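You operate a simulated robot arm through the tools that you are given. There is no shell and no other tool. Be economical: measure what you need, move in short steps, check, and stop when the job is done.

You run a simulated robot arm. Do the job below in one go: nothing can be reset, and whatever is moved stays where it is left.

TASK
Top up the salt mill to about its red line and shut the lid.
Fine: pour from the white pouring cup with the salt in it, next to the mill, and put the cup back where it stood.
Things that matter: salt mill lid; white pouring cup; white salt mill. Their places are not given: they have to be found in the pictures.

Only the result counts: the job must be done as asked and must still hold three seconds after the hand-in. Knocking over, shifting, dropping, spilling or breaking anything else fails it. Lids that push on must go on centred and level and be pressed home; caps that screw on are set level and turned clockwise until they are tight.

THE ROBOT
A 7-joint arm with a two-finger parallel gripper, fixed in place. Base frame: the origin is at the foot of the arm, x ahead of it, y to its left, z up. Readings come in m, degrees, newtons and seconds.
With the tool pointing down near the work surface it reaches from about 0.34 to 0.78 m from the base axis. Its first joint turns from -166.0 to 166.0 degrees. Payload 3.91 kg.
Tool frame: the origin (TCP) lies between the finger pads and is the grasp point; the fingertips stand 0.03 m ahead of it; z points along the fingers, y is the line along which they close. Largest opening 0.11 m; finger width 0.02, thickness 0.01; the body of the gripper, 0.048 by 0.112 m, starts 0.055 m behind the TCP.
Orientation is that of the tool frame in the base frame, as a unit quaternion [w, x, y, z]. With the fingers straight down and closing along the base's y, the tool's x points along the base's -x, its y along +y and its z along -z.

THE INTERFACE
- The arm moves only by the tool send_rows. Its argument "steps" is a list of rows, each an object of numbers (a shift or turn left out is 0, a gripper value left out holds the last): "wx", "wy", "wz": the turn, a rotation vector about the tool's x, y, z in degrees; "tx", "ty", "tz": the shift along the tool's x, y, z in m; "fingers": the finger opening in m, from 0 to 0.11. In form: [{"wx": .., "wy": .., "wz": .., "tx": .., "ty": .., "tz": .., "fingers": ..}, ...]. A call has 1 to 12 rows; each row is the pose to reach, as a shift and turn from the pose commanded when the call began, along the tool's axes at that moment. Each row takes 0.2 s and may step no farther than 0.05 m and 8.6 degrees from the row before; otherwise, or with a gripper value out of range, the whole call is refused. Where a pose cannot be reached the arm comes as near as it can. A force on the tool above 40 N (or 10 N above the force at the start of the call, whichever is more), or a blocked arm, ends the call early, and 0.2 s more pass. Each finger travels about 0.153 m/s and halts on what it meets, pressing with about 42 N; the grip force reading is that of the motor and also rises with nothing between the fingers. The clock runs only during rows and for 0.2 s after the last one: add rows that repeat a pose to give the fingers time. It gives the time, the measured TCP pose, the force on the tool (base axes), the opening and the grip force at its end, in the units of the frame above (readings bear some noise).
- Cameras (640 x 400 px; columns grow to the right, rows downward): "scene" is fixed at [0.2184, 0.648, 1.5856]; the picture's right is [-0.88, -0.48, 0.00], its down [-0.31, 0.56, -0.77] and it looks along [0.37, -0.67, -0.64] (base axes); focal length 324 px, centre (320, 200). "wrist" rides on the gripper at [-0.036, 0, -0.057] in the tool frame; the picture's right is [0.00, -1.00, 0.00], its down [0.97, 0.00, -0.24] and it looks along [0.24, 0.00, 0.97] (tool axes); focal length 218 px, centre (320, 200).
- grab_frame(camera): a new picture of that camera. The clock stands still meanwhile.
- lift_body(by): slides the trunk up (or, below 0, down) by that many m; the arm rides with it, the base frame stays. It gives what a move gives, with no picture.
- probe_pixels(camera, pixels): for up to 12 pixels [column, row] of the newest picture of that camera ("zoom" is the newest enlarged one), the place [x, y, z] in the base frame of the surface seen there, good to about 0.002 m, but the place of the scene camera against the robot may be out by one fixed shift of up to 0.018 m in any direction. The clock stands still meanwhile.
- enlarge(camera, box): a new picture of the part [left, top, right, bottom] of that camera's present view, enlarged. The clock stands still meanwhile.
- finish_job(): hands the job in; it is judged then, once.

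Work in short steps. Measure before you move; look again where a grasp or a placing could have gone wrong, and mend it. You have 80 turns and 38 pictures in all, those below and enlarged ones among them. Open the gripper and draw the arm clear of the work before you hand the job in, unless the task says otherwise.

The tools are called after "Call:" by a JSON object that holds its "fn" and its "kwargs". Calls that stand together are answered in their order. send_rows: Moves the arm, as the interface text tells. Its arguments: {"type":"object","properties":{"steps":{"type":"array"}},"required":["steps"]} The other tools are called the same way: lift_body (by) slides the trunk up or down; grab_frame (camera) takes a picture; probe_pixels (camera, pixels) gives the place of the surface under pixels of a picture; enlarge (camera, box) takes an enlarged picture of a part of a camera's view; finish_job () hands the job in.

At the start:

```text
t: 0.0
position: [0.3617, 0.1483, 1.3163]
tool_rot: [0.0, 0.0, 1.0, 0.0]
ft_force: [-0.4, -1.2, -0.3]
grip_width: 0.11
grasp_force: 0.2
trunk travel left (down, up): [-0.575, 0.035]
```

scene: 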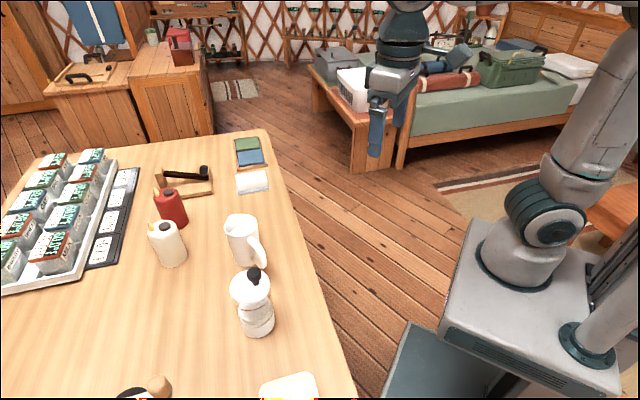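
wrist: 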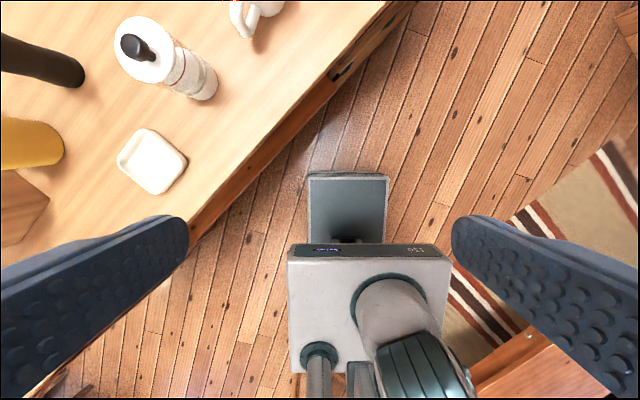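

The mill with a black knob is near scene (253,300) and the pouring cup near (245,240). I enlarge both to see the details.

Call:
{"fn": "enlarge", "kwargs": {"camera": "scene", "box": [200, 190, 320, 350]}}

Call:
{"fn": "enlarge", "kwargs": {"camera": "wrist", "box": [80, 0, 300, 200]}}

```text
2.50 times, centred on (260, 270) of scene
```

zoom: 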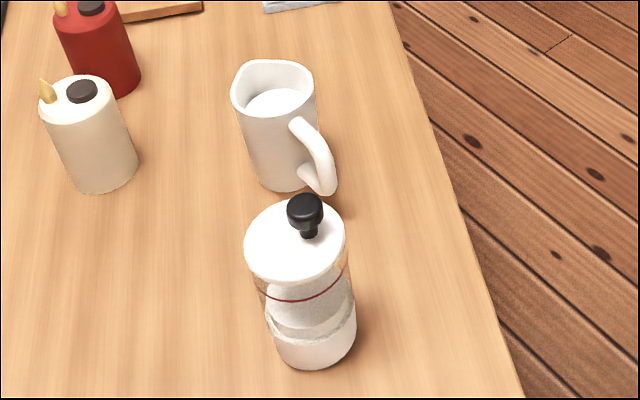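

```text
2.00 times, centred on (190, 100) of wrist
```

zoom: 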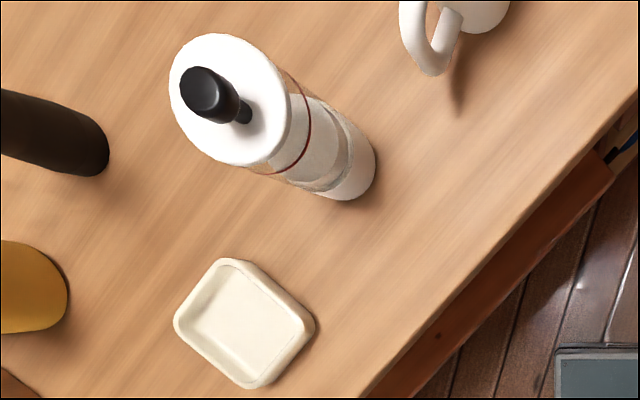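

The mill stands with a clear window, red line and knobbed lid on. I probe the mill points, first in the wrist zoom and then in the scene picture.

Call:
{"fn": "probe_pixels", "kwargs": {"camera": "zoom", "pixels": [[203, 93], [245, 115], [225, 40], [182, 60], [178, 120], [245, 160], [280, 110], [305, 125], [350, 150], [345, 195], [372, 160], [430, 60]]}}

Call:
{"fn": "probe_pixels", "kwargs": {"camera": "scene", "pixels": [[253, 272], [242, 290], [231, 285], [252, 303], [269, 285], [257, 330], [242, 218], [229, 222], [257, 219], [240, 233], [256, 250], [262, 262]]}}

```text
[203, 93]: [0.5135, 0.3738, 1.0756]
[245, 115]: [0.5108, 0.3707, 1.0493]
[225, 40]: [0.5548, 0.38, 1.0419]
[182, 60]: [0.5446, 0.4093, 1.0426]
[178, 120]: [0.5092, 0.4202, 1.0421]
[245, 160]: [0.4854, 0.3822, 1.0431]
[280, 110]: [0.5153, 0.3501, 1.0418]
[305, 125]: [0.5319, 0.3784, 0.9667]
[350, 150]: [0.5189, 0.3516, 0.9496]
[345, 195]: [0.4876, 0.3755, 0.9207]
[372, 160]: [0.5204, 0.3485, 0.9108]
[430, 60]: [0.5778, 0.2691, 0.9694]
```

```text
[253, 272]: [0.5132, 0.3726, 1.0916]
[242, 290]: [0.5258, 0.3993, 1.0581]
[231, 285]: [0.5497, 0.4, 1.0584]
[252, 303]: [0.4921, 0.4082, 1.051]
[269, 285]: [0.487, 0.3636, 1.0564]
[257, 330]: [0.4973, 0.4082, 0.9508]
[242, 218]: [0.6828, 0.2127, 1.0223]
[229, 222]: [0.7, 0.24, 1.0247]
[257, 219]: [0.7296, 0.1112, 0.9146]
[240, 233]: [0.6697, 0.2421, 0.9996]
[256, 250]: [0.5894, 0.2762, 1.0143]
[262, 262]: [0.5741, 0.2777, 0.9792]
```

The wrist readings put the mill axis near (0.520, 0.386) with the lid top at about 1.042. The knob is about 15 mm off-centre towards -x,-y, so I move the hand above the mill for a closer look.

Call:
{"fn": "send_rows", "kwargs": {"steps": [{"tx": -0.02, "ty": 0.04, "tz": 0.01}, {"tx": -0.04, "ty": 0.08, "tz": 0.02}, {"tx": -0.06, "ty": 0.12, "tz": 0.03}, {"tx": -0.08, "ty": 0.16, "tz": 0.03}, {"tx": -0.1, "ty": 0.2, "tz": 0.03}, {"tx": -0.12, "ty": 0.237, "tz": 0.04}, {"tx": -0.14, "ty": 0.237, "tz": 0.05}, {"tx": -0.14, "ty": 0.237, "tz": 0.05}]}}

Call:
{"fn": "grab_frame", "kwargs": {"camera": "wrist"}}

```text
t: 1.8
position: [0.5014, 0.3854, 1.265]
tool_rot: [0.0, 0.0, 1.0, 0.0]
ft_force: [-0.6, 0.9, 1.5]
grip_width: 0.1101
grasp_force: 0.1
trunk travel left (down, up): [-0.575, 0.035]
```

```text
33 pictures are left
```

wrist: 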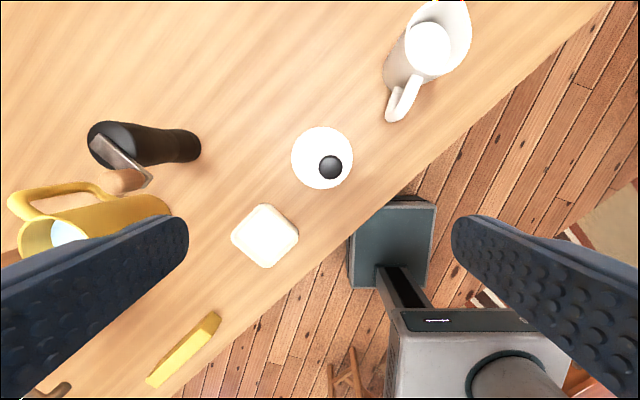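

The mill lid is at (322,157) with its knob at (331,167), and the cup is at (428,50). I enlarge each of them.

Call:
{"fn": "enlarge", "kwargs": {"camera": "wrist", "box": [272, 120, 372, 200]}}

Call:
{"fn": "probe_pixels", "kwargs": {"camera": "zoom", "pixels": [[320, 30], [145, 150], [320, 330], [480, 200], [200, 80], [370, 230], [330, 210], [370, 180], [420, 230], [370, 290], [250, 150], [440, 320]]}}

Call:
{"fn": "enlarge", "kwargs": {"camera": "wrist", "box": [360, 0, 520, 130]}}

```text
5.00 times, centred on (322, 160) of wrist
```

zoom: 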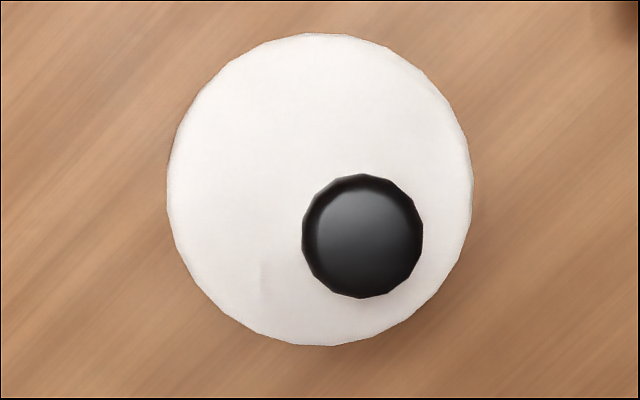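

```text
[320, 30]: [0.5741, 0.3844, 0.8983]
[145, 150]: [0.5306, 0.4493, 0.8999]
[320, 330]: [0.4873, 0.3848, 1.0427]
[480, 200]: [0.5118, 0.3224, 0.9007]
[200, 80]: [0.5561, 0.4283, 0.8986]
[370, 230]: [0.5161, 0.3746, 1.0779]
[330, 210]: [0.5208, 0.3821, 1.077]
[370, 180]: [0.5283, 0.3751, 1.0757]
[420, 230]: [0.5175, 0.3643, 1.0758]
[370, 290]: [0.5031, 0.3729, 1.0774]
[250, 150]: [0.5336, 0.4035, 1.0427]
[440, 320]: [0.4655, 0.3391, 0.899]
```

```text
3.08 times, centred on (440, 65) of wrist
```

zoom: 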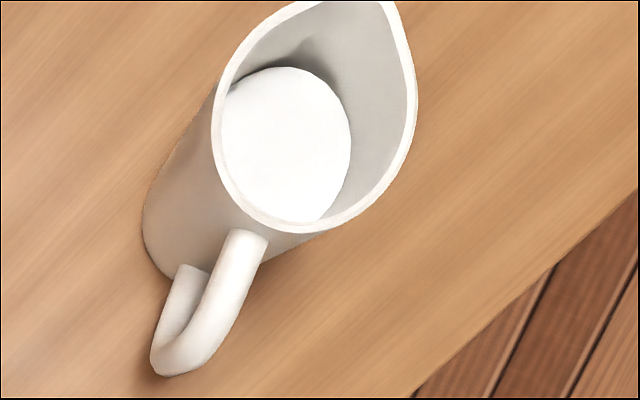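

The lid centre comes out at (0.522, 0.385) with r about 0.0385, and the knob at (0.5145, 0.374). I enlarge the scene view of the mill for any hinge or thread, and probe cup points in the current wrist zoom.

Call:
{"fn": "probe_pixels", "kwargs": {"camera": "zoom", "pixels": [[285, 140], [225, 165], [270, 222], [330, 225], [409, 100], [228, 95], [390, 10], [250, 240], [225, 310], [175, 365], [190, 275], [148, 230]]}}

Call:
{"fn": "enlarge", "kwargs": {"camera": "scene", "box": [220, 260, 290, 340]}}

```text
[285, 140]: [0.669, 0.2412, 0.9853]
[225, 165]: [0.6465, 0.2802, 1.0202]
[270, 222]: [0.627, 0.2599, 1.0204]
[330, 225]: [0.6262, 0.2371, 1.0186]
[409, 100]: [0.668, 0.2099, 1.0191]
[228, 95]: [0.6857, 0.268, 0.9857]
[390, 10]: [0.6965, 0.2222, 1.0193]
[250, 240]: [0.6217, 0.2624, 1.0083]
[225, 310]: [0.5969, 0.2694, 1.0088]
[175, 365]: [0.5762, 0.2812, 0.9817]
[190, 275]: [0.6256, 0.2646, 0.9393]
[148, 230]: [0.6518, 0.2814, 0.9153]
```

```text
5.00 times, centred on (255, 300) of scene
```

zoom: 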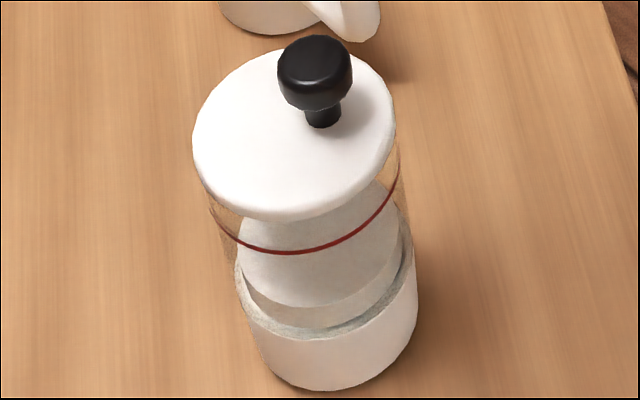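

No hinge or thread shows from this side, and the salt surface sits below the red line. I probe the line, salt surface, lid and base on this zoom.

Call:
{"fn": "probe_pixels", "kwargs": {"camera": "zoom", "pixels": [[300, 251], [232, 235], [385, 208], [320, 285], [320, 270], [300, 318], [300, 340], [330, 380], [290, 216], [325, 120], [315, 60], [280, 150]]}}

```text
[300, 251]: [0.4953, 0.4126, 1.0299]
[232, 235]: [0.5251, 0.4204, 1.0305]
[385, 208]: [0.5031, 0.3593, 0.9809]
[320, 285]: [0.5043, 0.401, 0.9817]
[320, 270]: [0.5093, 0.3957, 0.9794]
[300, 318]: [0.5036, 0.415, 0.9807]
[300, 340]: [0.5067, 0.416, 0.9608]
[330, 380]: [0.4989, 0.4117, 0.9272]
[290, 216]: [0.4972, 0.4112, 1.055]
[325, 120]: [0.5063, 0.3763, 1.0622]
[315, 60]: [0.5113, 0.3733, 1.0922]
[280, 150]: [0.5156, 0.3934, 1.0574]
```

The scene camera reads about 15 mm high. That puts the red line near z=1.015 and the salt at 0.966, so it needs about 49 mm more. I now straddle the knob at (0.5145, 0.374) with the fingertips just above the lid.

Call:
{"fn": "send_rows", "kwargs": {"steps": [{"tx": -0.0131, "ty": -0.0116, "tz": 0.04, "fingers": 0.06}, {"tx": -0.0131, "ty": -0.0116, "tz": 0.08}, {"tx": -0.0131, "ty": -0.0116, "tz": 0.12}, {"tx": -0.0131, "ty": -0.0116, "tz": 0.15}, {"tx": -0.0131, "ty": -0.0116, "tz": 0.17}, {"tx": -0.0131, "ty": -0.0116, "tz": 0.18}, {"tx": -0.0131, "ty": -0.0116, "tz": 0.188}, {"tx": -0.0131, "ty": -0.0116, "tz": 0.188}]}}

Call:
{"fn": "grab_frame", "kwargs": {"camera": "wrist"}}

```text
t: 3.6
position: [0.5137, 0.3744, 1.0762]
tool_rot: [0.0, -0.001, 1.0, 0.0]
ft_force: [0.6, 1.1, -0.7]
grip_width: 0.0597
grasp_force: 0.0
trunk travel left (down, up): [-0.575, 0.035]
```

```text
29 pictures are left
```

wrist: 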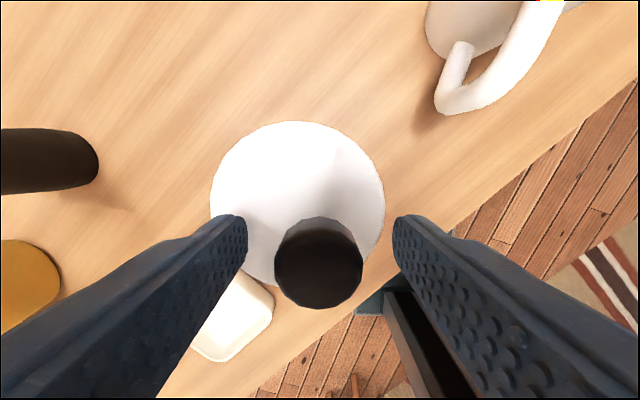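

The knob at (318,262) is centred between the fingers. I close on it and lift 4 mm to see how the lid responds.

Call:
{"fn": "send_rows", "kwargs": {"steps": [{"fingers": 0.04}, {"fingers": 0.02}, {"fingers": 0.01}, {"fingers": 0.01}, {"tz": -0.002, "fingers": 0.01}, {"tz": -0.004, "fingers": 0.01}, {"tz": -0.004, "fingers": 0.01}]}}

Call:
{"fn": "enlarge", "kwargs": {"camera": "scene", "box": [220, 260, 290, 340]}}

```text
t: 5.2
position: [0.5168, 0.3738, 1.0815]
tool_rot: [0.0, 0.0, 1.0, -0.001]
ft_force: [-0.3, -1.3, -0.1]
grip_width: 0.0224
grasp_force: 41.5
trunk travel left (down, up): [-0.575, 0.035]
```

```text
5.00 times, centred on (255, 300) of scene
```

zoom: 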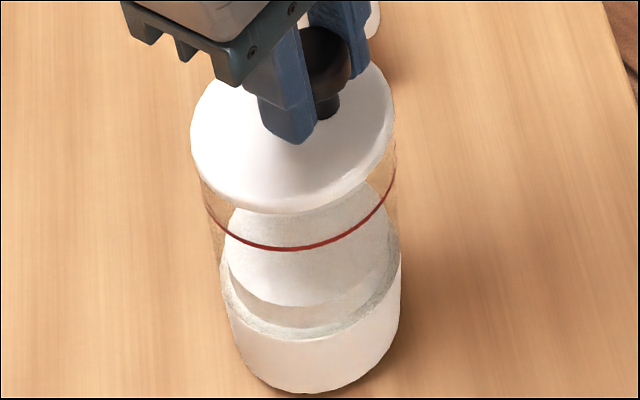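

The mill body now leans: its base is about 15–20 px further left relative to the lid, so it seems to follow the lid. I take wrist and scene views before doing anything else.

Call:
{"fn": "probe_pixels", "kwargs": {"camera": "zoom", "pixels": [[310, 385], [250, 350], [390, 350], [300, 340], [300, 246], [290, 210], [215, 140], [380, 110], [280, 270], [340, 270], [325, 105], [310, 397]]}}

Call:
{"fn": "grab_frame", "kwargs": {"camera": "wrist"}}

```text
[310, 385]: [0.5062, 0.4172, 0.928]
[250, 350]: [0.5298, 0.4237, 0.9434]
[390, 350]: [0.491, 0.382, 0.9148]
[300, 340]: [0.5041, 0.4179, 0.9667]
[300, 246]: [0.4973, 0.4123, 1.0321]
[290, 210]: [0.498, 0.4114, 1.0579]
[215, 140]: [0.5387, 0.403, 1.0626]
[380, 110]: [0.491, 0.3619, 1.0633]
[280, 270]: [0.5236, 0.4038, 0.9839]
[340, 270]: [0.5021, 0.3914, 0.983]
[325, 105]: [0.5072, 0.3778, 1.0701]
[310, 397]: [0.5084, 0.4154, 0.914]
```

```text
27 pictures are left
```

wrist: 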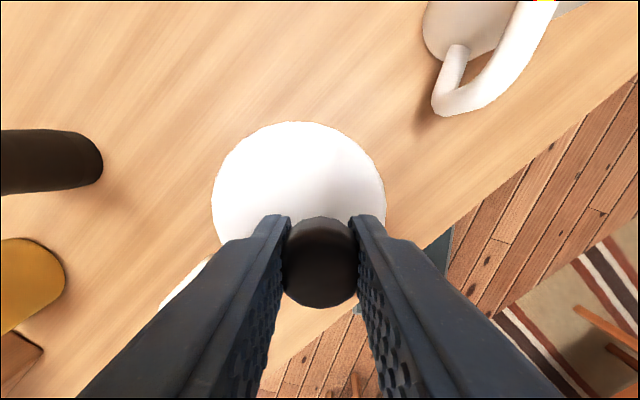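

Lid height rose evenly by about 5 mm, but the body's base swung towards +x,+y. That would fit a hinge opposite the knob, or a tight push fit. I zoom hard on the lid edge.

Call:
{"fn": "enlarge", "kwargs": {"camera": "scene", "box": [226, 268, 274, 312]}}

```text
9.09 times, centred on (250, 290) of scene
```

zoom: 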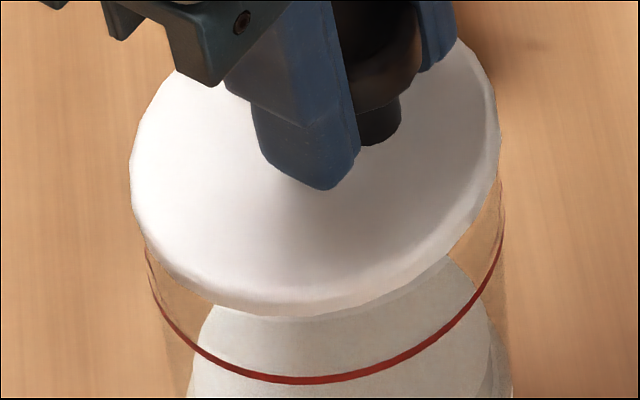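

The gap between lid and red ring has opened on the right (knob side) and narrowed on the left. So the lid is hinged opposite the knob, towards +x,+y, and must be swung rather than lifted. I set the mill back down, release, go up and look again.

Call:
{"fn": "send_rows", "kwargs": {"steps": [{"tz": 0.002}, {"tz": 0.004}, {"tz": 0.005}, {"tz": 0.005, "fingers": 0.03}, {"tz": 0.005, "fingers": 0.06}, {"tz": 0.0, "fingers": 0.06}, {"tz": -0.03}, {"tz": -0.07}, {"tz": -0.11}, {"tz": -0.15}, {"tz": -0.15}]}}

Call:
{"fn": "enlarge", "kwargs": {"camera": "scene", "box": [220, 260, 290, 340]}}

Call:
{"fn": "enlarge", "kwargs": {"camera": "wrist", "box": [240, 110, 400, 210]}}

```text
t: 7.6
position: [0.514, 0.3732, 1.2332]
tool_rot: [0.0, 0.0, 1.0, 0.0]
ft_force: [0.5, -0.1, -0.1]
grip_width: 0.06
grasp_force: 0.0
trunk travel left (down, up): [-0.575, 0.035]
```

```text
5.00 times, centred on (255, 300) of scene
```

zoom: 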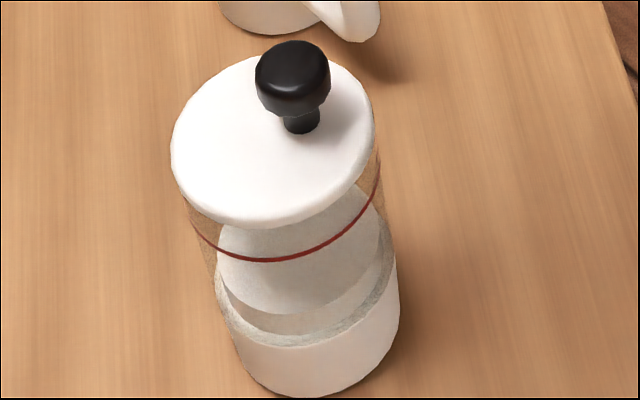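

```text
4.00 times, centred on (320, 160) of wrist
```

zoom: 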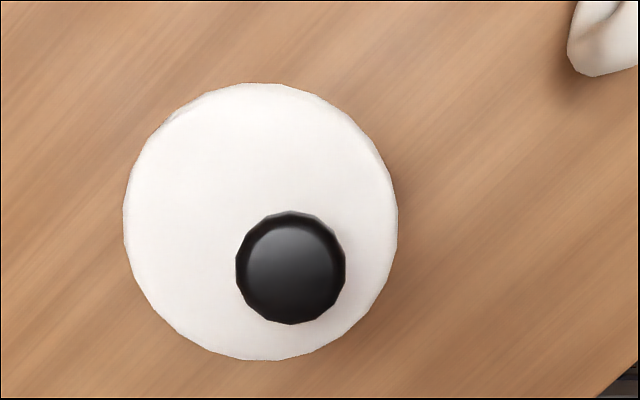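

The lid sits shut and the mill is upright, now centred near (0.529, 0.390) with the knob at (0.5205, 0.380). I will swing the lid open with a horizontal grip that later turns to point down. First I back off and yaw the hand by 53°.

Call:
{"fn": "send_rows", "kwargs": {"steps": [{"wz": -8, "tx": 0.01, "ty": -0.012}, {"wz": -16, "tx": 0.02, "ty": -0.024}, {"wz": -24, "tx": 0.03, "ty": -0.036}, {"wz": -32, "tx": 0.035, "ty": -0.046}, {"wz": -40, "tx": 0.04, "ty": -0.054}, {"wz": -47, "tx": 0.045, "ty": -0.061}, {"wz": -53, "tx": 0.045, "ty": -0.061}, {"wz": -53, "tx": 0.045, "ty": -0.061}]}}

Call:
{"fn": "send_rows", "kwargs": {"steps": [{"wy": -8.2}, {"wy": -16.4}, {"wy": -24.6}, {"wy": -32.8}, {"wy": -41}, {"wy": -49.2}, {"wy": -57.4}, {"wy": -65.6}, {"wy": -73.8}, {"wy": -82}, {"wy": -90}, {"wy": -90}]}}

```text
t: 9.4
position: [0.4696, 0.3127, 1.2309]
tool_rot: [0.0, -0.447, 0.895, 0.001]
ft_force: [0.5, 0.6, 0.5]
grip_width: 0.06
grasp_force: 0.2
trunk travel left (down, up): [-0.575, 0.035]
```

```text
t: 12.0
position: [0.4704, 0.313, 1.2316]
tool_rot: [0.633, -0.315, 0.633, 0.315]
ft_force: [-0.1, -0.3, 0.0]
grip_width: 0.0599
grasp_force: 0.0
trunk travel left (down, up): [-0.575, 0.035]
```

The horizontal pose was reached. I descend along tool x (which now points down) to z ≈ 1.066, level with the knob head, and look.

Call:
{"fn": "send_rows", "kwargs": {"steps": [{"tx": 0.04}, {"tx": 0.08}, {"tx": 0.12}, {"tx": 0.15}, {"tx": 0.1656}, {"tx": 0.1656}]}}

Call:
{"fn": "grab_frame", "kwargs": {"camera": "wrist"}}

```text
t: 13.4
position: [0.471, 0.3112, 1.0672]
tool_rot: [0.633, -0.315, 0.633, 0.315]
ft_force: [0.7, 0.1, -0.1]
grip_width: 0.0601
grasp_force: 0.1
trunk travel left (down, up): [-0.575, 0.035]
```

```text
23 pictures are left
```

wrist: 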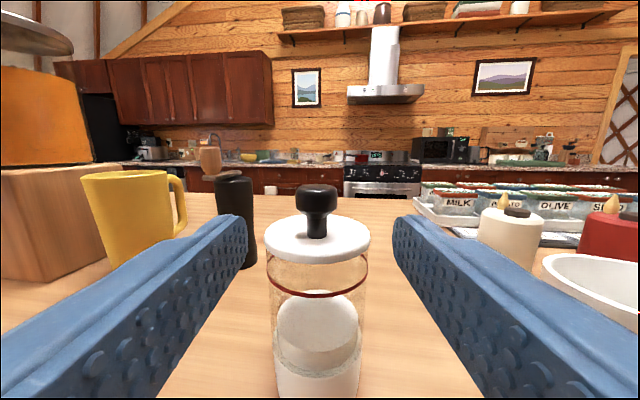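

The knob is centred at (317,200). I enlarge the lid to look for the hinge and probe the knob.

Call:
{"fn": "enlarge", "kwargs": {"camera": "wrist", "box": [250, 175, 390, 315]}}

Call:
{"fn": "probe_pixels", "kwargs": {"camera": "wrist", "pixels": [[317, 200], [317, 226], [317, 258], [317, 295], [317, 340], [300, 198], [335, 198], [270, 240], [365, 240], [317, 190]]}}

```text
2.86 times, centred on (320, 245) of wrist
```

zoom: 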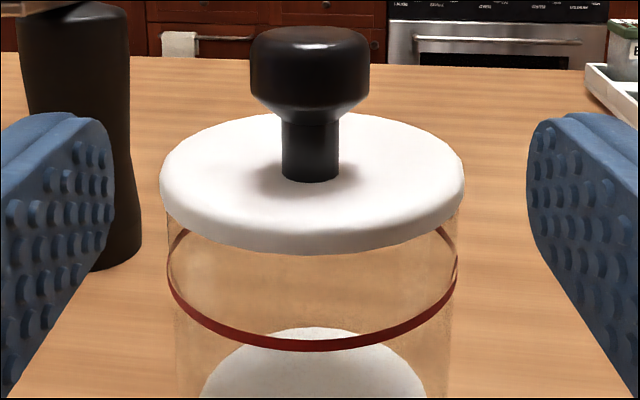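

```text
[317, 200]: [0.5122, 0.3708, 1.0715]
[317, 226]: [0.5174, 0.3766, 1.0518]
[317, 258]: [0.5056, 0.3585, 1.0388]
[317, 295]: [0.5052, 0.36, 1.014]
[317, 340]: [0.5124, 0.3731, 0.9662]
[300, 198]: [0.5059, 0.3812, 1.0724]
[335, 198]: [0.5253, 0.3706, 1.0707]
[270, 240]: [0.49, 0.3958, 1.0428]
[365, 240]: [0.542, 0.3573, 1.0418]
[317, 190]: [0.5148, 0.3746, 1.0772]
```

The line reads about 1.014 and the salt 0.966 from here, and the knob head spans z 1.056–1.078. I slide forward and grip it.

Call:
{"fn": "send_rows", "kwargs": {"steps": [{"tz": 0.03, "ty": 0.002}, {"tz": 0.055, "ty": 0.002}, {"tz": 0.07, "ty": 0.002}, {"tz": 0.07, "ty": 0.002}, {"tz": 0.07, "ty": 0.002, "fingers": 0.04}, {"tz": 0.07, "ty": 0.002, "fingers": 0.015}, {"tz": 0.07, "ty": 0.002, "fingers": 0.015}, {"tz": 0.07, "ty": 0.002, "fingers": 0.015}]}}

Call:
{"fn": "send_rows", "kwargs": {"steps": [{"wy": 4, "tx": -0.0043, "tz": 0.0022}, {"wy": 8, "tx": -0.0085, "tz": 0.0046}, {"wy": 12, "tx": -0.0125, "tz": 0.0074}, {"wy": 16, "tx": -0.0162, "tz": 0.0104}, {"wy": 16, "tx": -0.0162, "tz": 0.0104}]}}

Call:
{"fn": "enlarge", "kwargs": {"camera": "scene", "box": [220, 250, 290, 340]}}

```text
t: 15.2
position: [0.5116, 0.3702, 1.0656]
tool_rot: [0.633, -0.315, 0.633, 0.315]
ft_force: [2.7, 0.8, 0.2]
grip_width: 0.0224
grasp_force: 41.8
trunk travel left (down, up): [-0.575, 0.035]
```

```text
t: 16.4
position: [0.5164, 0.3792, 1.0848]
tool_rot: [0.538, -0.358, 0.714, 0.27]
ft_force: [-0.2, 4.4, 7.2]
grip_width: 0.0226
grasp_force: 41.9
trunk travel left (down, up): [-0.575, 0.035]
```

```text
4.44 times, centred on (255, 295) of scene
```

zoom: 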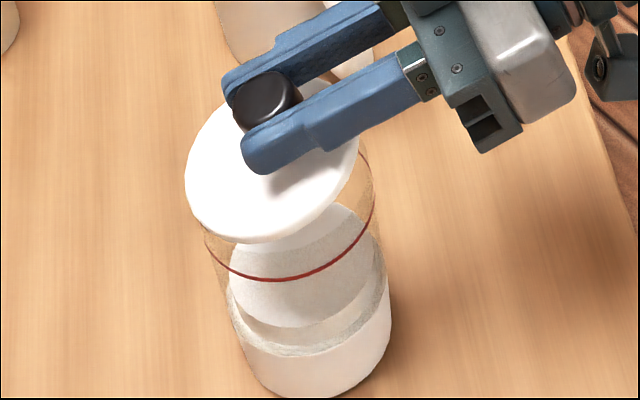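

The lid tilts open on the knob side while the far edge stays on the body, so it behaves as a hinge, with forces below 10 N. I continue the same arc for another 24°.

Call:
{"fn": "send_rows", "kwargs": {"steps": [{"wy": 4, "tx": -0.0043, "tz": 0.0022}, {"wy": 8, "tx": -0.0085, "tz": 0.0046}, {"wy": 12, "tx": -0.0125, "tz": 0.0074}, {"wy": 16, "tx": -0.0162, "tz": 0.0104}, {"wy": 20, "tx": -0.0198, "tz": 0.0137}, {"wy": 24, "tx": -0.0231, "tz": 0.0172}, {"wy": 24, "tx": -0.0231, "tz": 0.0172}]}}

Call:
{"fn": "enlarge", "kwargs": {"camera": "scene", "box": [220, 250, 290, 340]}}

```text
t: 18.0
position: [0.5296, 0.3947, 1.0981]
tool_rot: [0.376, -0.405, 0.812, 0.187]
ft_force: [0.9, -0.3, 8.7]
grip_width: 0.0223
grasp_force: 42.5
trunk travel left (down, up): [-0.575, 0.035]
```

```text
4.44 times, centred on (255, 295) of scene
```

zoom: 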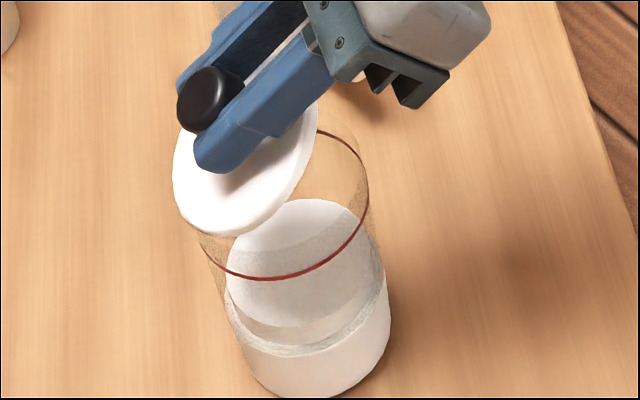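

It is clearly opening, now at about 40°. I continue another 24° twice, checking the forces.

Call:
{"fn": "send_rows", "kwargs": {"steps": [{"wy": 4, "tx": -0.0043, "tz": 0.0022}, {"wy": 8, "tx": -0.0085, "tz": 0.0046}, {"wy": 12, "tx": -0.0125, "tz": 0.0074}, {"wy": 16, "tx": -0.0162, "tz": 0.0104}, {"wy": 20, "tx": -0.0198, "tz": 0.0137}, {"wy": 24, "tx": -0.0231, "tz": 0.0172}, {"wy": 24, "tx": -0.0231, "tz": 0.0172}]}}

Call:
{"fn": "send_rows", "kwargs": {"steps": [{"wy": 4, "tx": -0.0043, "tz": 0.0022}, {"wy": 8, "tx": -0.0085, "tz": 0.0046}, {"wy": 12, "tx": -0.0125, "tz": 0.0074}, {"wy": 16, "tx": -0.0162, "tz": 0.0104}, {"wy": 20, "tx": -0.0198, "tz": 0.0137}, {"wy": 24, "tx": -0.0231, "tz": 0.0172}, {"wy": 24, "tx": -0.0231, "tz": 0.0172}]}}

Call:
{"fn": "enlarge", "kwargs": {"camera": "scene", "box": [220, 250, 290, 340]}}

```text
t: 19.6
position: [0.5481, 0.4183, 1.1079]
tool_rot: [0.201, -0.436, 0.872, 0.101]
ft_force: [1.3, -0.7, 2.9]
grip_width: 0.022
grasp_force: 41.7
out of reach, approached as far as the arm can: row 1, 2
trunk travel left (down, up): [-0.575, 0.035]
```

```text
t: 21.2
position: [0.5631, 0.4398, 1.1034]
tool_rot: [0.016, -0.446, 0.895, 0.007]
ft_force: [2.4, 0.5, 20.5]
grip_width: 0.0224
grasp_force: 42.1
trunk travel left (down, up): [-0.575, 0.035]
```

```text
4.44 times, centred on (255, 295) of scene
```

zoom: 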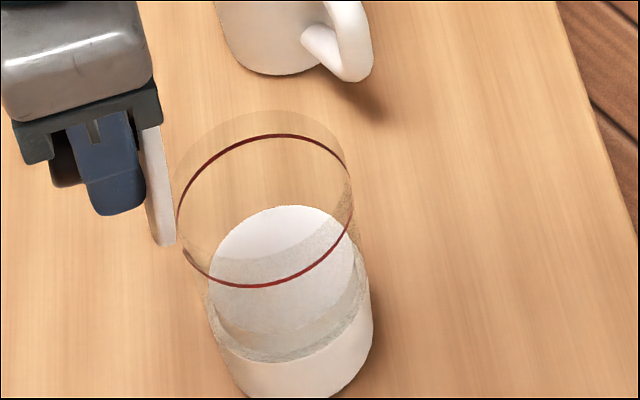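

The lid is about 88° open, standing nearly vertical, and I'm pressing down with about 20 N. I ease up 3 mm and rotate a further 16° to pass the vertical.

Call:
{"fn": "send_rows", "kwargs": {"steps": [{"tz": -0.003}, {"wy": 4, "tx": -0.0045, "tz": -0.001}, {"wy": 8, "tx": -0.0089, "tz": 0.0014}, {"wy": 12, "tx": -0.013, "tz": 0.004}, {"wy": 16, "tx": -0.0171, "tz": 0.007}, {"wy": 16, "tx": -0.0171, "tz": 0.007}]}}

Call:
{"fn": "enlarge", "kwargs": {"camera": "scene", "box": [210, 250, 280, 340]}}

```text
t: 22.6
position: [0.5591, 0.4402, 1.0959]
tool_rot: [-0.11, -0.442, 0.888, -0.055]
ft_force: [2.3, 2.6, 12.4]
grip_width: 0.0224
grasp_force: 42.2
out of reach, approached as far as the arm can: row 4, 5, 6
trunk travel left (down, up): [-0.575, 0.035]
```

```text
4.44 times, centred on (245, 295) of scene
```

zoom: 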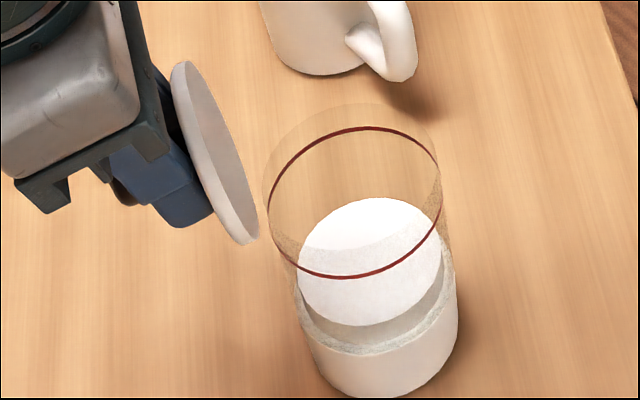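

The lid is past vertical, but there seems to be a gap between its lower edge (250,240) and the glass. I probe to see whether it is still attached.

Call:
{"fn": "probe_pixels", "kwargs": {"camera": "zoom", "pixels": [[246, 238], [240, 210], [185, 75], [220, 150], [350, 105], [268, 200], [345, 277], [370, 370], [318, 370], [450, 330], [370, 260], [300, 250]]}}

Call:
{"fn": "grab_frame", "kwargs": {"camera": "wrist"}}

```text
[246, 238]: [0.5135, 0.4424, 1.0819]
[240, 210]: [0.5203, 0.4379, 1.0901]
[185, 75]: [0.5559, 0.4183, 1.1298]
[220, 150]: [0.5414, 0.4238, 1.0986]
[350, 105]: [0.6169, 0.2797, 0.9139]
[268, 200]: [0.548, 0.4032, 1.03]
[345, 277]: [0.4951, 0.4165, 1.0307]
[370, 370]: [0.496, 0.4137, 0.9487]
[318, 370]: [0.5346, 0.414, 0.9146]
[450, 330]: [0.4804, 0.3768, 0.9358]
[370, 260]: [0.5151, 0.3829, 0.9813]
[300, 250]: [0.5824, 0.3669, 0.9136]
```

```text
17 pictures are left
```

wrist: 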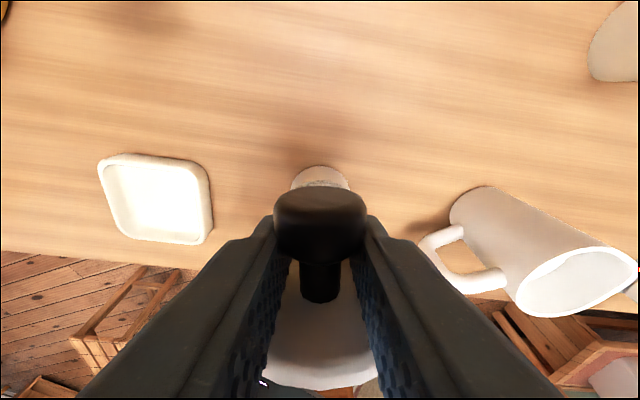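

Geometry shows the lid is off the mill, about 15–20 mm clear of the glass, so it is a push-on lid and I hold it by the knob. I lift it clear and rotate back towards level. I'll set it down at the table edge near (0.43, 0.335), where the hand can overhang the edge.

Call:
{"fn": "send_rows", "kwargs": {"steps": [{"tx": 0.01, "tz": -0.039}, {"tx": 0.0194, "tz": -0.0776}, {"tx": 0.0194, "tz": -0.0776, "wy": -8.5}, {"tx": 0.0194, "tz": -0.0776, "wy": -17}, {"tx": 0.0194, "tz": -0.0776, "wy": -25.5}, {"tx": 0.0194, "tz": -0.0776, "wy": -34}, {"tx": 0.0194, "tz": -0.0776, "wy": -42.5}, {"tx": 0.0194, "tz": -0.0776, "wy": -51}, {"tx": 0.0194, "tz": -0.0776, "wy": -59.5}, {"tx": 0.0194, "tz": -0.0776, "wy": -68}, {"tx": 0.0194, "tz": -0.0776, "wy": -76.5}, {"tx": 0.0194, "tz": -0.0776, "wy": -85}]}}

Call:
{"fn": "grab_frame", "kwargs": {"camera": "scene"}}

```text
t: 25.2
position: [0.5597, 0.4399, 1.176]
tool_rot: [0.52, -0.362, 0.729, 0.258]
ft_force: [2.1, -0.3, -6.8]
grip_width: 0.0221
grasp_force: 42.2
out of reach, approached as far as the arm can: row 1, 2
trunk travel left (down, up): [-0.575, 0.035]
```

```text
16 pictures are left
```

scene: 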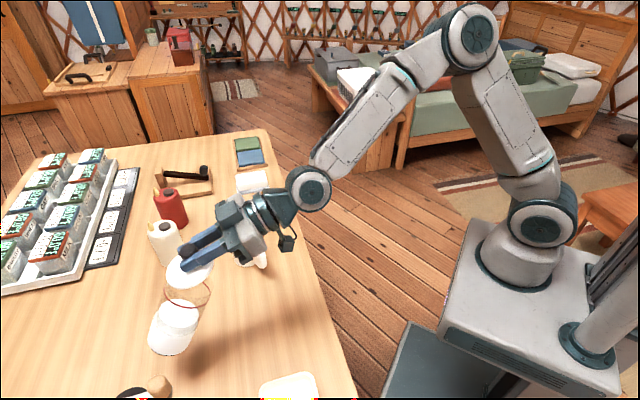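

Warning: the mill now appears lifted, at (170,325) and hanging from the lid, with the force reading -6.8 N. I enlarge to understand it.

Call:
{"fn": "enlarge", "kwargs": {"camera": "scene", "box": [130, 230, 240, 370]}}

Call:
{"fn": "probe_pixels", "kwargs": {"camera": "zoom", "pixels": [[320, 360], [260, 330], [380, 345], [350, 300], [330, 250], [350, 70], [440, 100], [300, 260], [420, 230], [400, 150]]}}

```text
2.86 times, centred on (185, 300) of scene
```

zoom: 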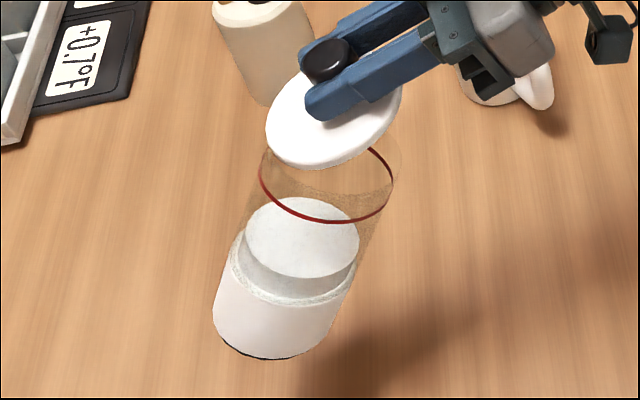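

```text
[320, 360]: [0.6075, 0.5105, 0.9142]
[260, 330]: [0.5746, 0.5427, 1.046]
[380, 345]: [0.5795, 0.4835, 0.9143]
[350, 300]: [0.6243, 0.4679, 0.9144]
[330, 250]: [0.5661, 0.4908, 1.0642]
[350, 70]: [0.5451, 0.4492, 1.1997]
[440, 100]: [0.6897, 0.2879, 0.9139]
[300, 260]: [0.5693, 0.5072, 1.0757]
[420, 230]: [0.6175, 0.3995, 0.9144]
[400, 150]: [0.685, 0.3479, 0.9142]
```

The lid really is hinged, and the mill hangs from it upright enough to keep its salt. I first let the swing settle, then measure how it hangs before setting it down.

Call:
{"fn": "send_rows", "kwargs": {"steps": [{"tx": 0}, {"tx": 0}, {"tx": 0}, {"tx": 0}, {"tx": 0}, {"tx": 0}]}}

Call:
{"fn": "enlarge", "kwargs": {"camera": "scene", "box": [150, 240, 220, 360]}}

Call:
{"fn": "probe_pixels", "kwargs": {"camera": "zoom", "pixels": [[320, 360], [260, 330], [220, 320], [300, 230], [330, 230], [360, 230], [330, 100], [340, 170], [280, 280], [320, 300], [300, 340], [350, 30]]}}

```text
t: 26.6
position: [0.559, 0.4419, 1.1759]
tool_rot: [0.518, -0.364, 0.729, 0.259]
ft_force: [-0.1, 0.5, -4.6]
grip_width: 0.022
grasp_force: 42.4
trunk travel left (down, up): [-0.575, 0.035]
```

```text
3.33 times, centred on (185, 300) of scene
```

zoom: 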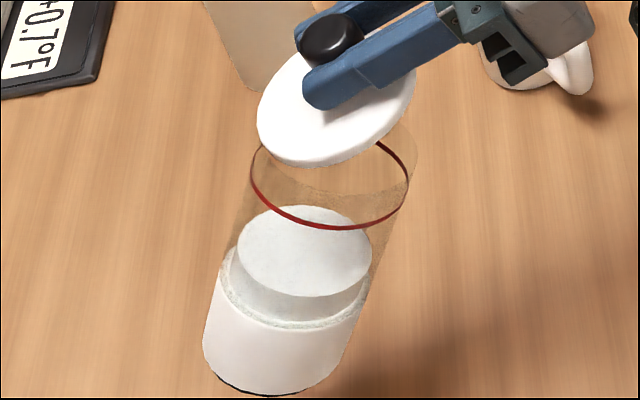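

```text
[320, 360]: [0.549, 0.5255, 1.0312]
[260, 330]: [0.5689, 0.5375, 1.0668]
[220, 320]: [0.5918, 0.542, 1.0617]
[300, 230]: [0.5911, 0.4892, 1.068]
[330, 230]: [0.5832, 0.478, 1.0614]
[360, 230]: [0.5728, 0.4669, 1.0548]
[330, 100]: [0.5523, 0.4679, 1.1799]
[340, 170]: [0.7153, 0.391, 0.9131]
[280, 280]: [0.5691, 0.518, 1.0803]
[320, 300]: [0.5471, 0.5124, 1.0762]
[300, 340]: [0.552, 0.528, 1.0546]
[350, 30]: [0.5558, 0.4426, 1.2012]
```

The mill hangs tilted about 27°, as expected for a hinge at the far edge. I carry it slowly back so that its low edge lands at its old footprint, starting with a horizontal shift of (-0.067, -0.144).

Call:
{"fn": "send_rows", "kwargs": {"steps": [{"tx": 0.0025, "ty": -0.0016, "tz": -0.007}, {"tx": 0.0075, "ty": -0.005, "tz": -0.0215}, {"tx": 0.0135, "ty": -0.0087, "tz": -0.039}, {"tx": 0.0195, "ty": -0.0125, "tz": -0.056}, {"tx": 0.0255, "ty": -0.0165, "tz": -0.0735}, {"tx": 0.0315, "ty": -0.0205, "tz": -0.091}, {"tx": 0.0375, "ty": -0.0245, "tz": -0.108}, {"tx": 0.0435, "ty": -0.028, "tz": -0.125}, {"tx": 0.0485, "ty": -0.0315, "tz": -0.1395}, {"tx": 0.051, "ty": -0.033, "tz": -0.1467}, {"tx": 0.051, "ty": -0.033, "tz": -0.1467}, {"tx": 0.051, "ty": -0.033, "tz": -0.1467}]}}

Call:
{"fn": "send_rows", "kwargs": {"steps": [{"tx": 0}, {"tx": 0}, {"tx": 0}, {"tx": 0.0095, "tz": 0.0033}, {"tx": 0.0236, "tz": 0.0082}, {"tx": 0.0378, "tz": 0.0131}, {"tx": 0.052, "tz": 0.018}, {"tx": 0.0613, "tz": 0.0213}, {"tx": 0.066, "tz": 0.023}, {"tx": 0.066, "tz": 0.023}, {"tx": 0.066, "tz": 0.023}, {"tx": 0.066, "tz": 0.023}]}}

Call:
{"fn": "enlarge", "kwargs": {"camera": "scene", "box": [210, 240, 300, 360]}}

Call:
{"fn": "probe_pixels", "kwargs": {"camera": "zoom", "pixels": [[300, 230], [330, 230], [280, 250], [300, 260], [300, 320], [320, 340], [280, 320], [340, 280], [250, 300], [350, 200], [320, 300], [350, 330]]}}

```text
t: 29.2
position: [0.4916, 0.2985, 1.1749]
tool_rot: [0.52, -0.363, 0.729, 0.259]
ft_force: [0.5, 0.4, -5.9]
grip_width: 0.0224
grasp_force: 41.7
trunk travel left (down, up): [-0.575, 0.035]
```

```text
t: 31.8
position: [0.4925, 0.297, 1.1054]
tool_rot: [0.52, -0.364, 0.728, 0.259]
ft_force: [0.4, -0.8, -5.1]
grip_width: 0.0222
grasp_force: 42.8
trunk travel left (down, up): [-0.575, 0.035]
```

```text
3.33 times, centred on (255, 300) of scene
```

zoom: 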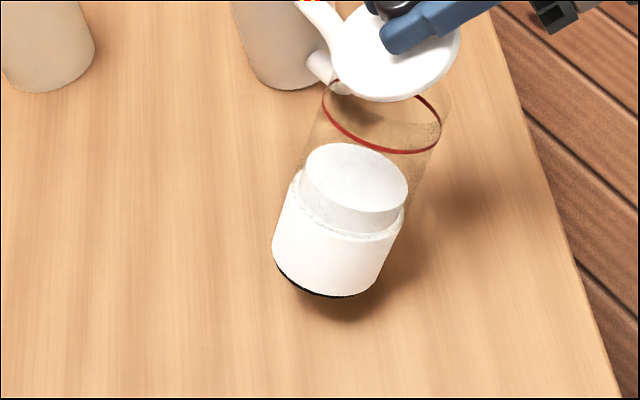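

```text
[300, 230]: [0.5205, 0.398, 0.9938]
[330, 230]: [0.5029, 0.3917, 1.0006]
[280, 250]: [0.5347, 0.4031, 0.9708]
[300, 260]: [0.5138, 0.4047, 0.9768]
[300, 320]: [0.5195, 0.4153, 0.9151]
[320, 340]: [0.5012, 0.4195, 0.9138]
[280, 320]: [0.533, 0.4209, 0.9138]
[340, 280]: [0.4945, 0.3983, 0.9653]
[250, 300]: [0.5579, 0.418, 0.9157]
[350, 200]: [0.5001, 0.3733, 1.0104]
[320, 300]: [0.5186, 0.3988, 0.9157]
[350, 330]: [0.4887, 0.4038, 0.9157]
```

The mill hangs about 1 cm above its spot. I land its low edge and then swing the top over about 68 mm so that it stands upright.

Call:
{"fn": "send_rows", "kwargs": {"steps": [{"tx": 0.0047, "tz": 0.0016}, {"tx": 0.0094, "tz": 0.0033}, {"tx": 0.0059, "ty": 0.0052, "tz": 0.0135}, {"tx": 0.0028, "ty": 0.0104, "tz": 0.0239}, {"tx": 0.0002, "ty": 0.0155, "tz": 0.0344}, {"tx": -0.0009, "ty": 0.0199, "tz": 0.0435}, {"tx": -0.0009, "ty": 0.0233, "tz": 0.0512}, {"tx": -0.0006, "ty": 0.0263, "tz": 0.058}, {"tx": 0.0002, "ty": 0.0293, "tz": 0.0649}, {"tx": 0.0011, "ty": 0.0293, "tz": 0.0653}, {"tx": 0.0011, "ty": 0.0293, "tz": 0.0653}]}}

Call:
{"fn": "enlarge", "kwargs": {"camera": "scene", "box": [210, 240, 300, 360]}}

Call:
{"fn": "probe_pixels", "kwargs": {"camera": "zoom", "pixels": [[290, 230], [310, 230], [330, 230], [300, 250], [300, 270], [320, 250], [300, 300], [280, 300], [320, 320], [340, 280], [300, 280], [300, 330]]}}

```text
t: 34.2
position: [0.5053, 0.3657, 1.0838]
tool_rot: [0.52, -0.363, 0.728, 0.259]
ft_force: [4.7, 3.2, 15.0]
grip_width: 0.0225
grasp_force: 42.5
trunk travel left (down, up): [-0.575, 0.035]
```

```text
3.33 times, centred on (255, 300) of scene
```

zoom: 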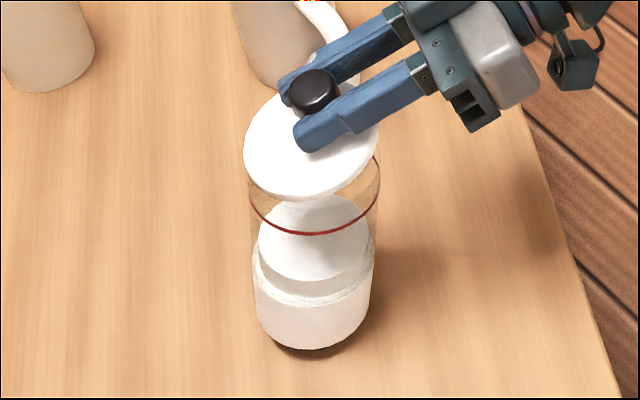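

```text
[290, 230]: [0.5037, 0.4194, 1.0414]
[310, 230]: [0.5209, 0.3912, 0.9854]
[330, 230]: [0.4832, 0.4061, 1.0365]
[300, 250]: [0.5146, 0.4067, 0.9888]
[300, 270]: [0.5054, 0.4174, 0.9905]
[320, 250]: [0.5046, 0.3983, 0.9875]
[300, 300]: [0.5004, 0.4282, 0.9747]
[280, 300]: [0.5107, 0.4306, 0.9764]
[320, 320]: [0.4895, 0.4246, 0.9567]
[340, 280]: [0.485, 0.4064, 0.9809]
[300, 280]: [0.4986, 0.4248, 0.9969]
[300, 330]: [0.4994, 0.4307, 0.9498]
```

The salt surface still slopes by about 9°, and the front bottom edge is slightly raised. I move the top another 22 mm the same way and slightly down.

Call:
{"fn": "send_rows", "kwargs": {"steps": [{"tx": -0.0011, "ty": 0.003, "tz": 0.0063}, {"tx": -0.0005, "ty": 0.0056, "tz": 0.0122}, {"tx": 0.0005, "ty": 0.0082, "tz": 0.0183}, {"tx": 0.0006, "ty": 0.0095, "tz": 0.0212}, {"tx": 0.0006, "ty": 0.0095, "tz": 0.0212}]}}

Call:
{"fn": "enlarge", "kwargs": {"camera": "scene", "box": [210, 240, 300, 360]}}

Call:
{"fn": "probe_pixels", "kwargs": {"camera": "zoom", "pixels": [[290, 240], [310, 235], [330, 240], [300, 250], [300, 265], [320, 255], [300, 300], [280, 300], [320, 320], [270, 255], [300, 345], [310, 350]]}}

```text
t: 35.4
position: [0.5108, 0.3845, 1.0741]
tool_rot: [0.519, -0.363, 0.73, 0.259]
ft_force: [2.8, -1.4, -0.3]
grip_width: 0.0226
grasp_force: 42.1
trunk travel left (down, up): [-0.575, 0.035]
```

```text
3.33 times, centred on (255, 300) of scene
```

zoom: 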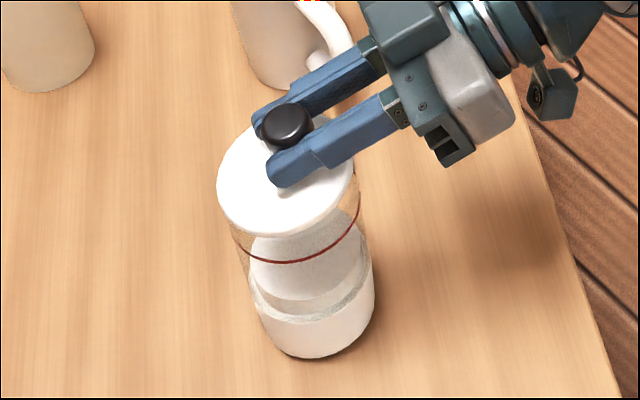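

```text
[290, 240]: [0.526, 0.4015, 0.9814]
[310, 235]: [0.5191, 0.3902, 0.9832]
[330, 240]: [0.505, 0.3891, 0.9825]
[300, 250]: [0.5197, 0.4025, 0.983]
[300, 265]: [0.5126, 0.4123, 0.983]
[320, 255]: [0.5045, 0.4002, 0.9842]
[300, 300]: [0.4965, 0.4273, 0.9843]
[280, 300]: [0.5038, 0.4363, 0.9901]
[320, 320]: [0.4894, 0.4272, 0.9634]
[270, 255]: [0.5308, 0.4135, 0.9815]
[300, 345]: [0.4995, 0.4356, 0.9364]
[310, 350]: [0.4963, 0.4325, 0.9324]
```

The mill stands with its salt level, the force is near zero, and the lid is about 19° open in my grip. I now reopen it along a slightly corrected hinge axis, 30° per call, watching the force.

Call:
{"fn": "send_rows", "kwargs": {"steps": [{"wy": 5.96, "wz": -0.73, "tx": -0.0066, "ty": 0.0004, "tz": 0.0034}, {"wy": 11.9, "wz": -1.46, "tx": -0.0129, "ty": 0.0009, "tz": 0.0074}, {"wy": 17.9, "wz": -2.2, "tx": -0.0187, "ty": 0.0015, "tz": 0.0121}, {"wy": 23.8, "wz": -2.9, "tx": -0.0239, "ty": 0.0021, "tz": 0.0173}, {"wy": 29.8, "wz": -3.7, "tx": -0.0286, "ty": 0.0029, "tz": 0.023}, {"wy": 29.8, "wz": -3.7, "tx": -0.0286, "ty": 0.0029, "tz": 0.023}]}}

Call:
{"fn": "send_rows", "kwargs": {"steps": [{"wy": 5.96, "wz": -0.73, "tx": -0.0066, "ty": 0.0004, "tz": 0.0034}, {"wy": 11.9, "wz": -1.46, "tx": -0.0129, "ty": 0.0009, "tz": 0.0074}, {"wy": 17.9, "wz": -2.2, "tx": -0.0187, "ty": 0.0015, "tz": 0.0121}, {"wy": 23.8, "wz": -2.9, "tx": -0.0239, "ty": 0.0021, "tz": 0.0173}, {"wy": 29.8, "wz": -3.7, "tx": -0.0286, "ty": 0.0029, "tz": 0.023}, {"wy": 29.8, "wz": -3.7, "tx": -0.0286, "ty": 0.0029, "tz": 0.023}]}}

Call:
{"fn": "enlarge", "kwargs": {"camera": "scene", "box": [200, 240, 290, 360]}}

Call:
{"fn": "probe_pixels", "kwargs": {"camera": "zoom", "pixels": [[300, 240], [320, 235], [340, 240], [310, 250], [310, 265], [330, 255], [310, 300], [290, 300], [330, 320], [280, 255], [310, 345], [320, 350]]}}

```text
t: 36.8
position: [0.5258, 0.4122, 1.0983]
tool_rot: [0.326, -0.441, 0.825, 0.14]
ft_force: [3.0, 3.6, 19.8]
grip_width: 0.0223
grasp_force: 41.9
trunk travel left (down, up): [-0.575, 0.035]
```

```text
t: 38.1
position: [0.5465, 0.4457, 1.1049]
tool_rot: [0.116, -0.488, 0.865, 0.015]
ft_force: [1.0, 0.9, 7.3]
grip_width: 0.0222
grasp_force: 42.1
trunk travel left (down, up): [-0.575, 0.035]
stopped in row 6: the force on the tool passed its limit (the readings are from after the stop); the commanded pose is now the measured one
```

```text
3.33 times, centred on (245, 300) of scene
```

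zoom: 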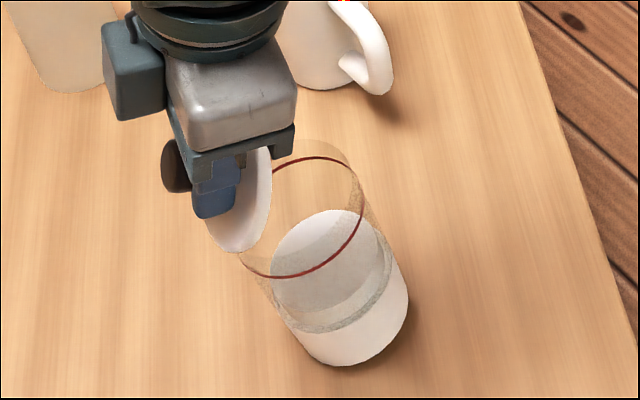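

```text
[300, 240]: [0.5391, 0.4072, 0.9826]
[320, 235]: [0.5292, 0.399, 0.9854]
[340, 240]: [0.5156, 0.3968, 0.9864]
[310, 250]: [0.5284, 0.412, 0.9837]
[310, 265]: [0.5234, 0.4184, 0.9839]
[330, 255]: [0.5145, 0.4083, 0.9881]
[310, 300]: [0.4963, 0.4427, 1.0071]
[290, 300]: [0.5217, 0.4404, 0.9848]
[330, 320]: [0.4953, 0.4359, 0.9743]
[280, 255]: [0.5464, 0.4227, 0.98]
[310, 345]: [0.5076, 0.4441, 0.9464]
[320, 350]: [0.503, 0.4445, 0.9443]
```

The lid is at about 77°, but the mill is being tipped slightly by downward push, so the real hinge is about 5 mm farther out than I assumed. I lift 4 mm to relieve it, then continue 24° with the corrected radius.

Call:
{"fn": "send_rows", "kwargs": {"steps": [{"tx": -0.0009, "ty": -0.0003, "tz": -0.0039}, {"tx": -0.0009, "ty": -0.0003, "tz": -0.0039}, {"wy": 5.96, "wz": -0.73, "tx": -0.0079, "ty": 0.0001, "tz": -0.0004}, {"wy": 11.9, "wz": -1.46, "tx": -0.0145, "ty": 0.0006, "tz": 0.0038}, {"wy": 17.9, "wz": -2.2, "tx": -0.0206, "ty": 0.0012, "tz": 0.0086}, {"wy": 23.8, "wz": -2.9, "tx": -0.0262, "ty": 0.0018, "tz": 0.0141}, {"wy": 23.8, "wz": -2.9, "tx": -0.0262, "ty": 0.0018, "tz": 0.0141}]}}

Call:
{"fn": "enlarge", "kwargs": {"camera": "scene", "box": [200, 240, 290, 360]}}

Call:
{"fn": "probe_pixels", "kwargs": {"camera": "zoom", "pixels": [[300, 240], [320, 235], [340, 240], [310, 250], [310, 265], [330, 255], [310, 285], [290, 300], [330, 320], [280, 255], [310, 345], [320, 350]]}}

```text
t: 39.4
position: [0.5588, 0.4675, 1.1038]
tool_rot: [-0.027, -0.501, 0.862, -0.07]
ft_force: [-0.6, 1.7, 9.7]
grip_width: 0.0218
grasp_force: 41.7
out of reach, approached as far as the arm can: row 6
trunk travel left (down, up): [-0.575, 0.035]
stopped in row 6: the force on the tool passed its limit (the readings are from after the stop); the commanded pose is now the measured one
```

```text
3.33 times, centred on (245, 300) of scene
```

zoom: 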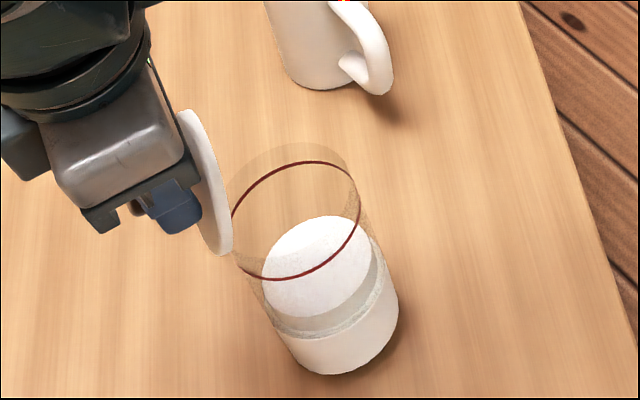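

```text
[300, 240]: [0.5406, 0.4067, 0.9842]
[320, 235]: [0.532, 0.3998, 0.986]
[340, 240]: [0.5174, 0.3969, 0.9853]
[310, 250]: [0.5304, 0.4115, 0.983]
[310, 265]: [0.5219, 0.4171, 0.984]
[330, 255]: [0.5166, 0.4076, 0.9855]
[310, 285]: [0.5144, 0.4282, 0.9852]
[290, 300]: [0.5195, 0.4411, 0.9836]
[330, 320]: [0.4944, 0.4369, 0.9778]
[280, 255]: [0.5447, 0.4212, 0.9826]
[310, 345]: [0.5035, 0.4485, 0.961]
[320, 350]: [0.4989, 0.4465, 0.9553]
```

The salt now reads level and the lid is about 98° open, past its balance point. I open the fingers and draw back along the tool axis, then check with the wrist camera.

Call:
{"fn": "send_rows", "kwargs": {"steps": [{"fingers": 0.03}, {"fingers": 0.06}, {"fingers": 0.06}, {"tz": -0.03}, {"tz": -0.06}, {"tz": -0.1}, {"tz": -0.14}, {"tz": -0.14}]}}

Call:
{"fn": "enlarge", "kwargs": {"camera": "scene", "box": [190, 220, 290, 360]}}

```text
t: 41.2
position: [0.5269, 0.4552, 1.2216]
tool_rot: [-0.03, -0.501, 0.862, -0.069]
ft_force: [0.1, 0.3, -0.8]
grip_width: 0.0601
grasp_force: 0.1
out of reach, approached as far as the arm can: row 5, 6, 7, 8
trunk travel left (down, up): [-0.575, 0.035]
```

```text
2.86 times, centred on (240, 290) of scene
```

zoom: 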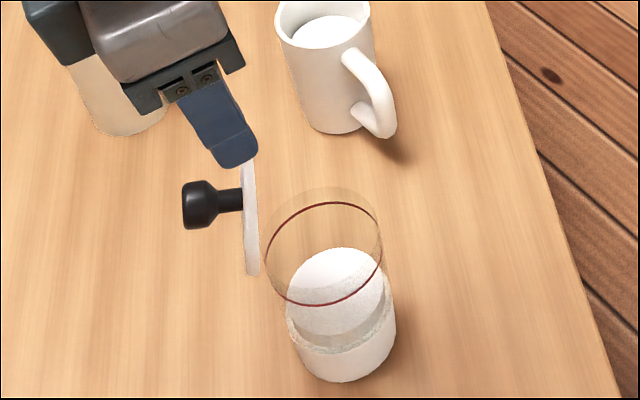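

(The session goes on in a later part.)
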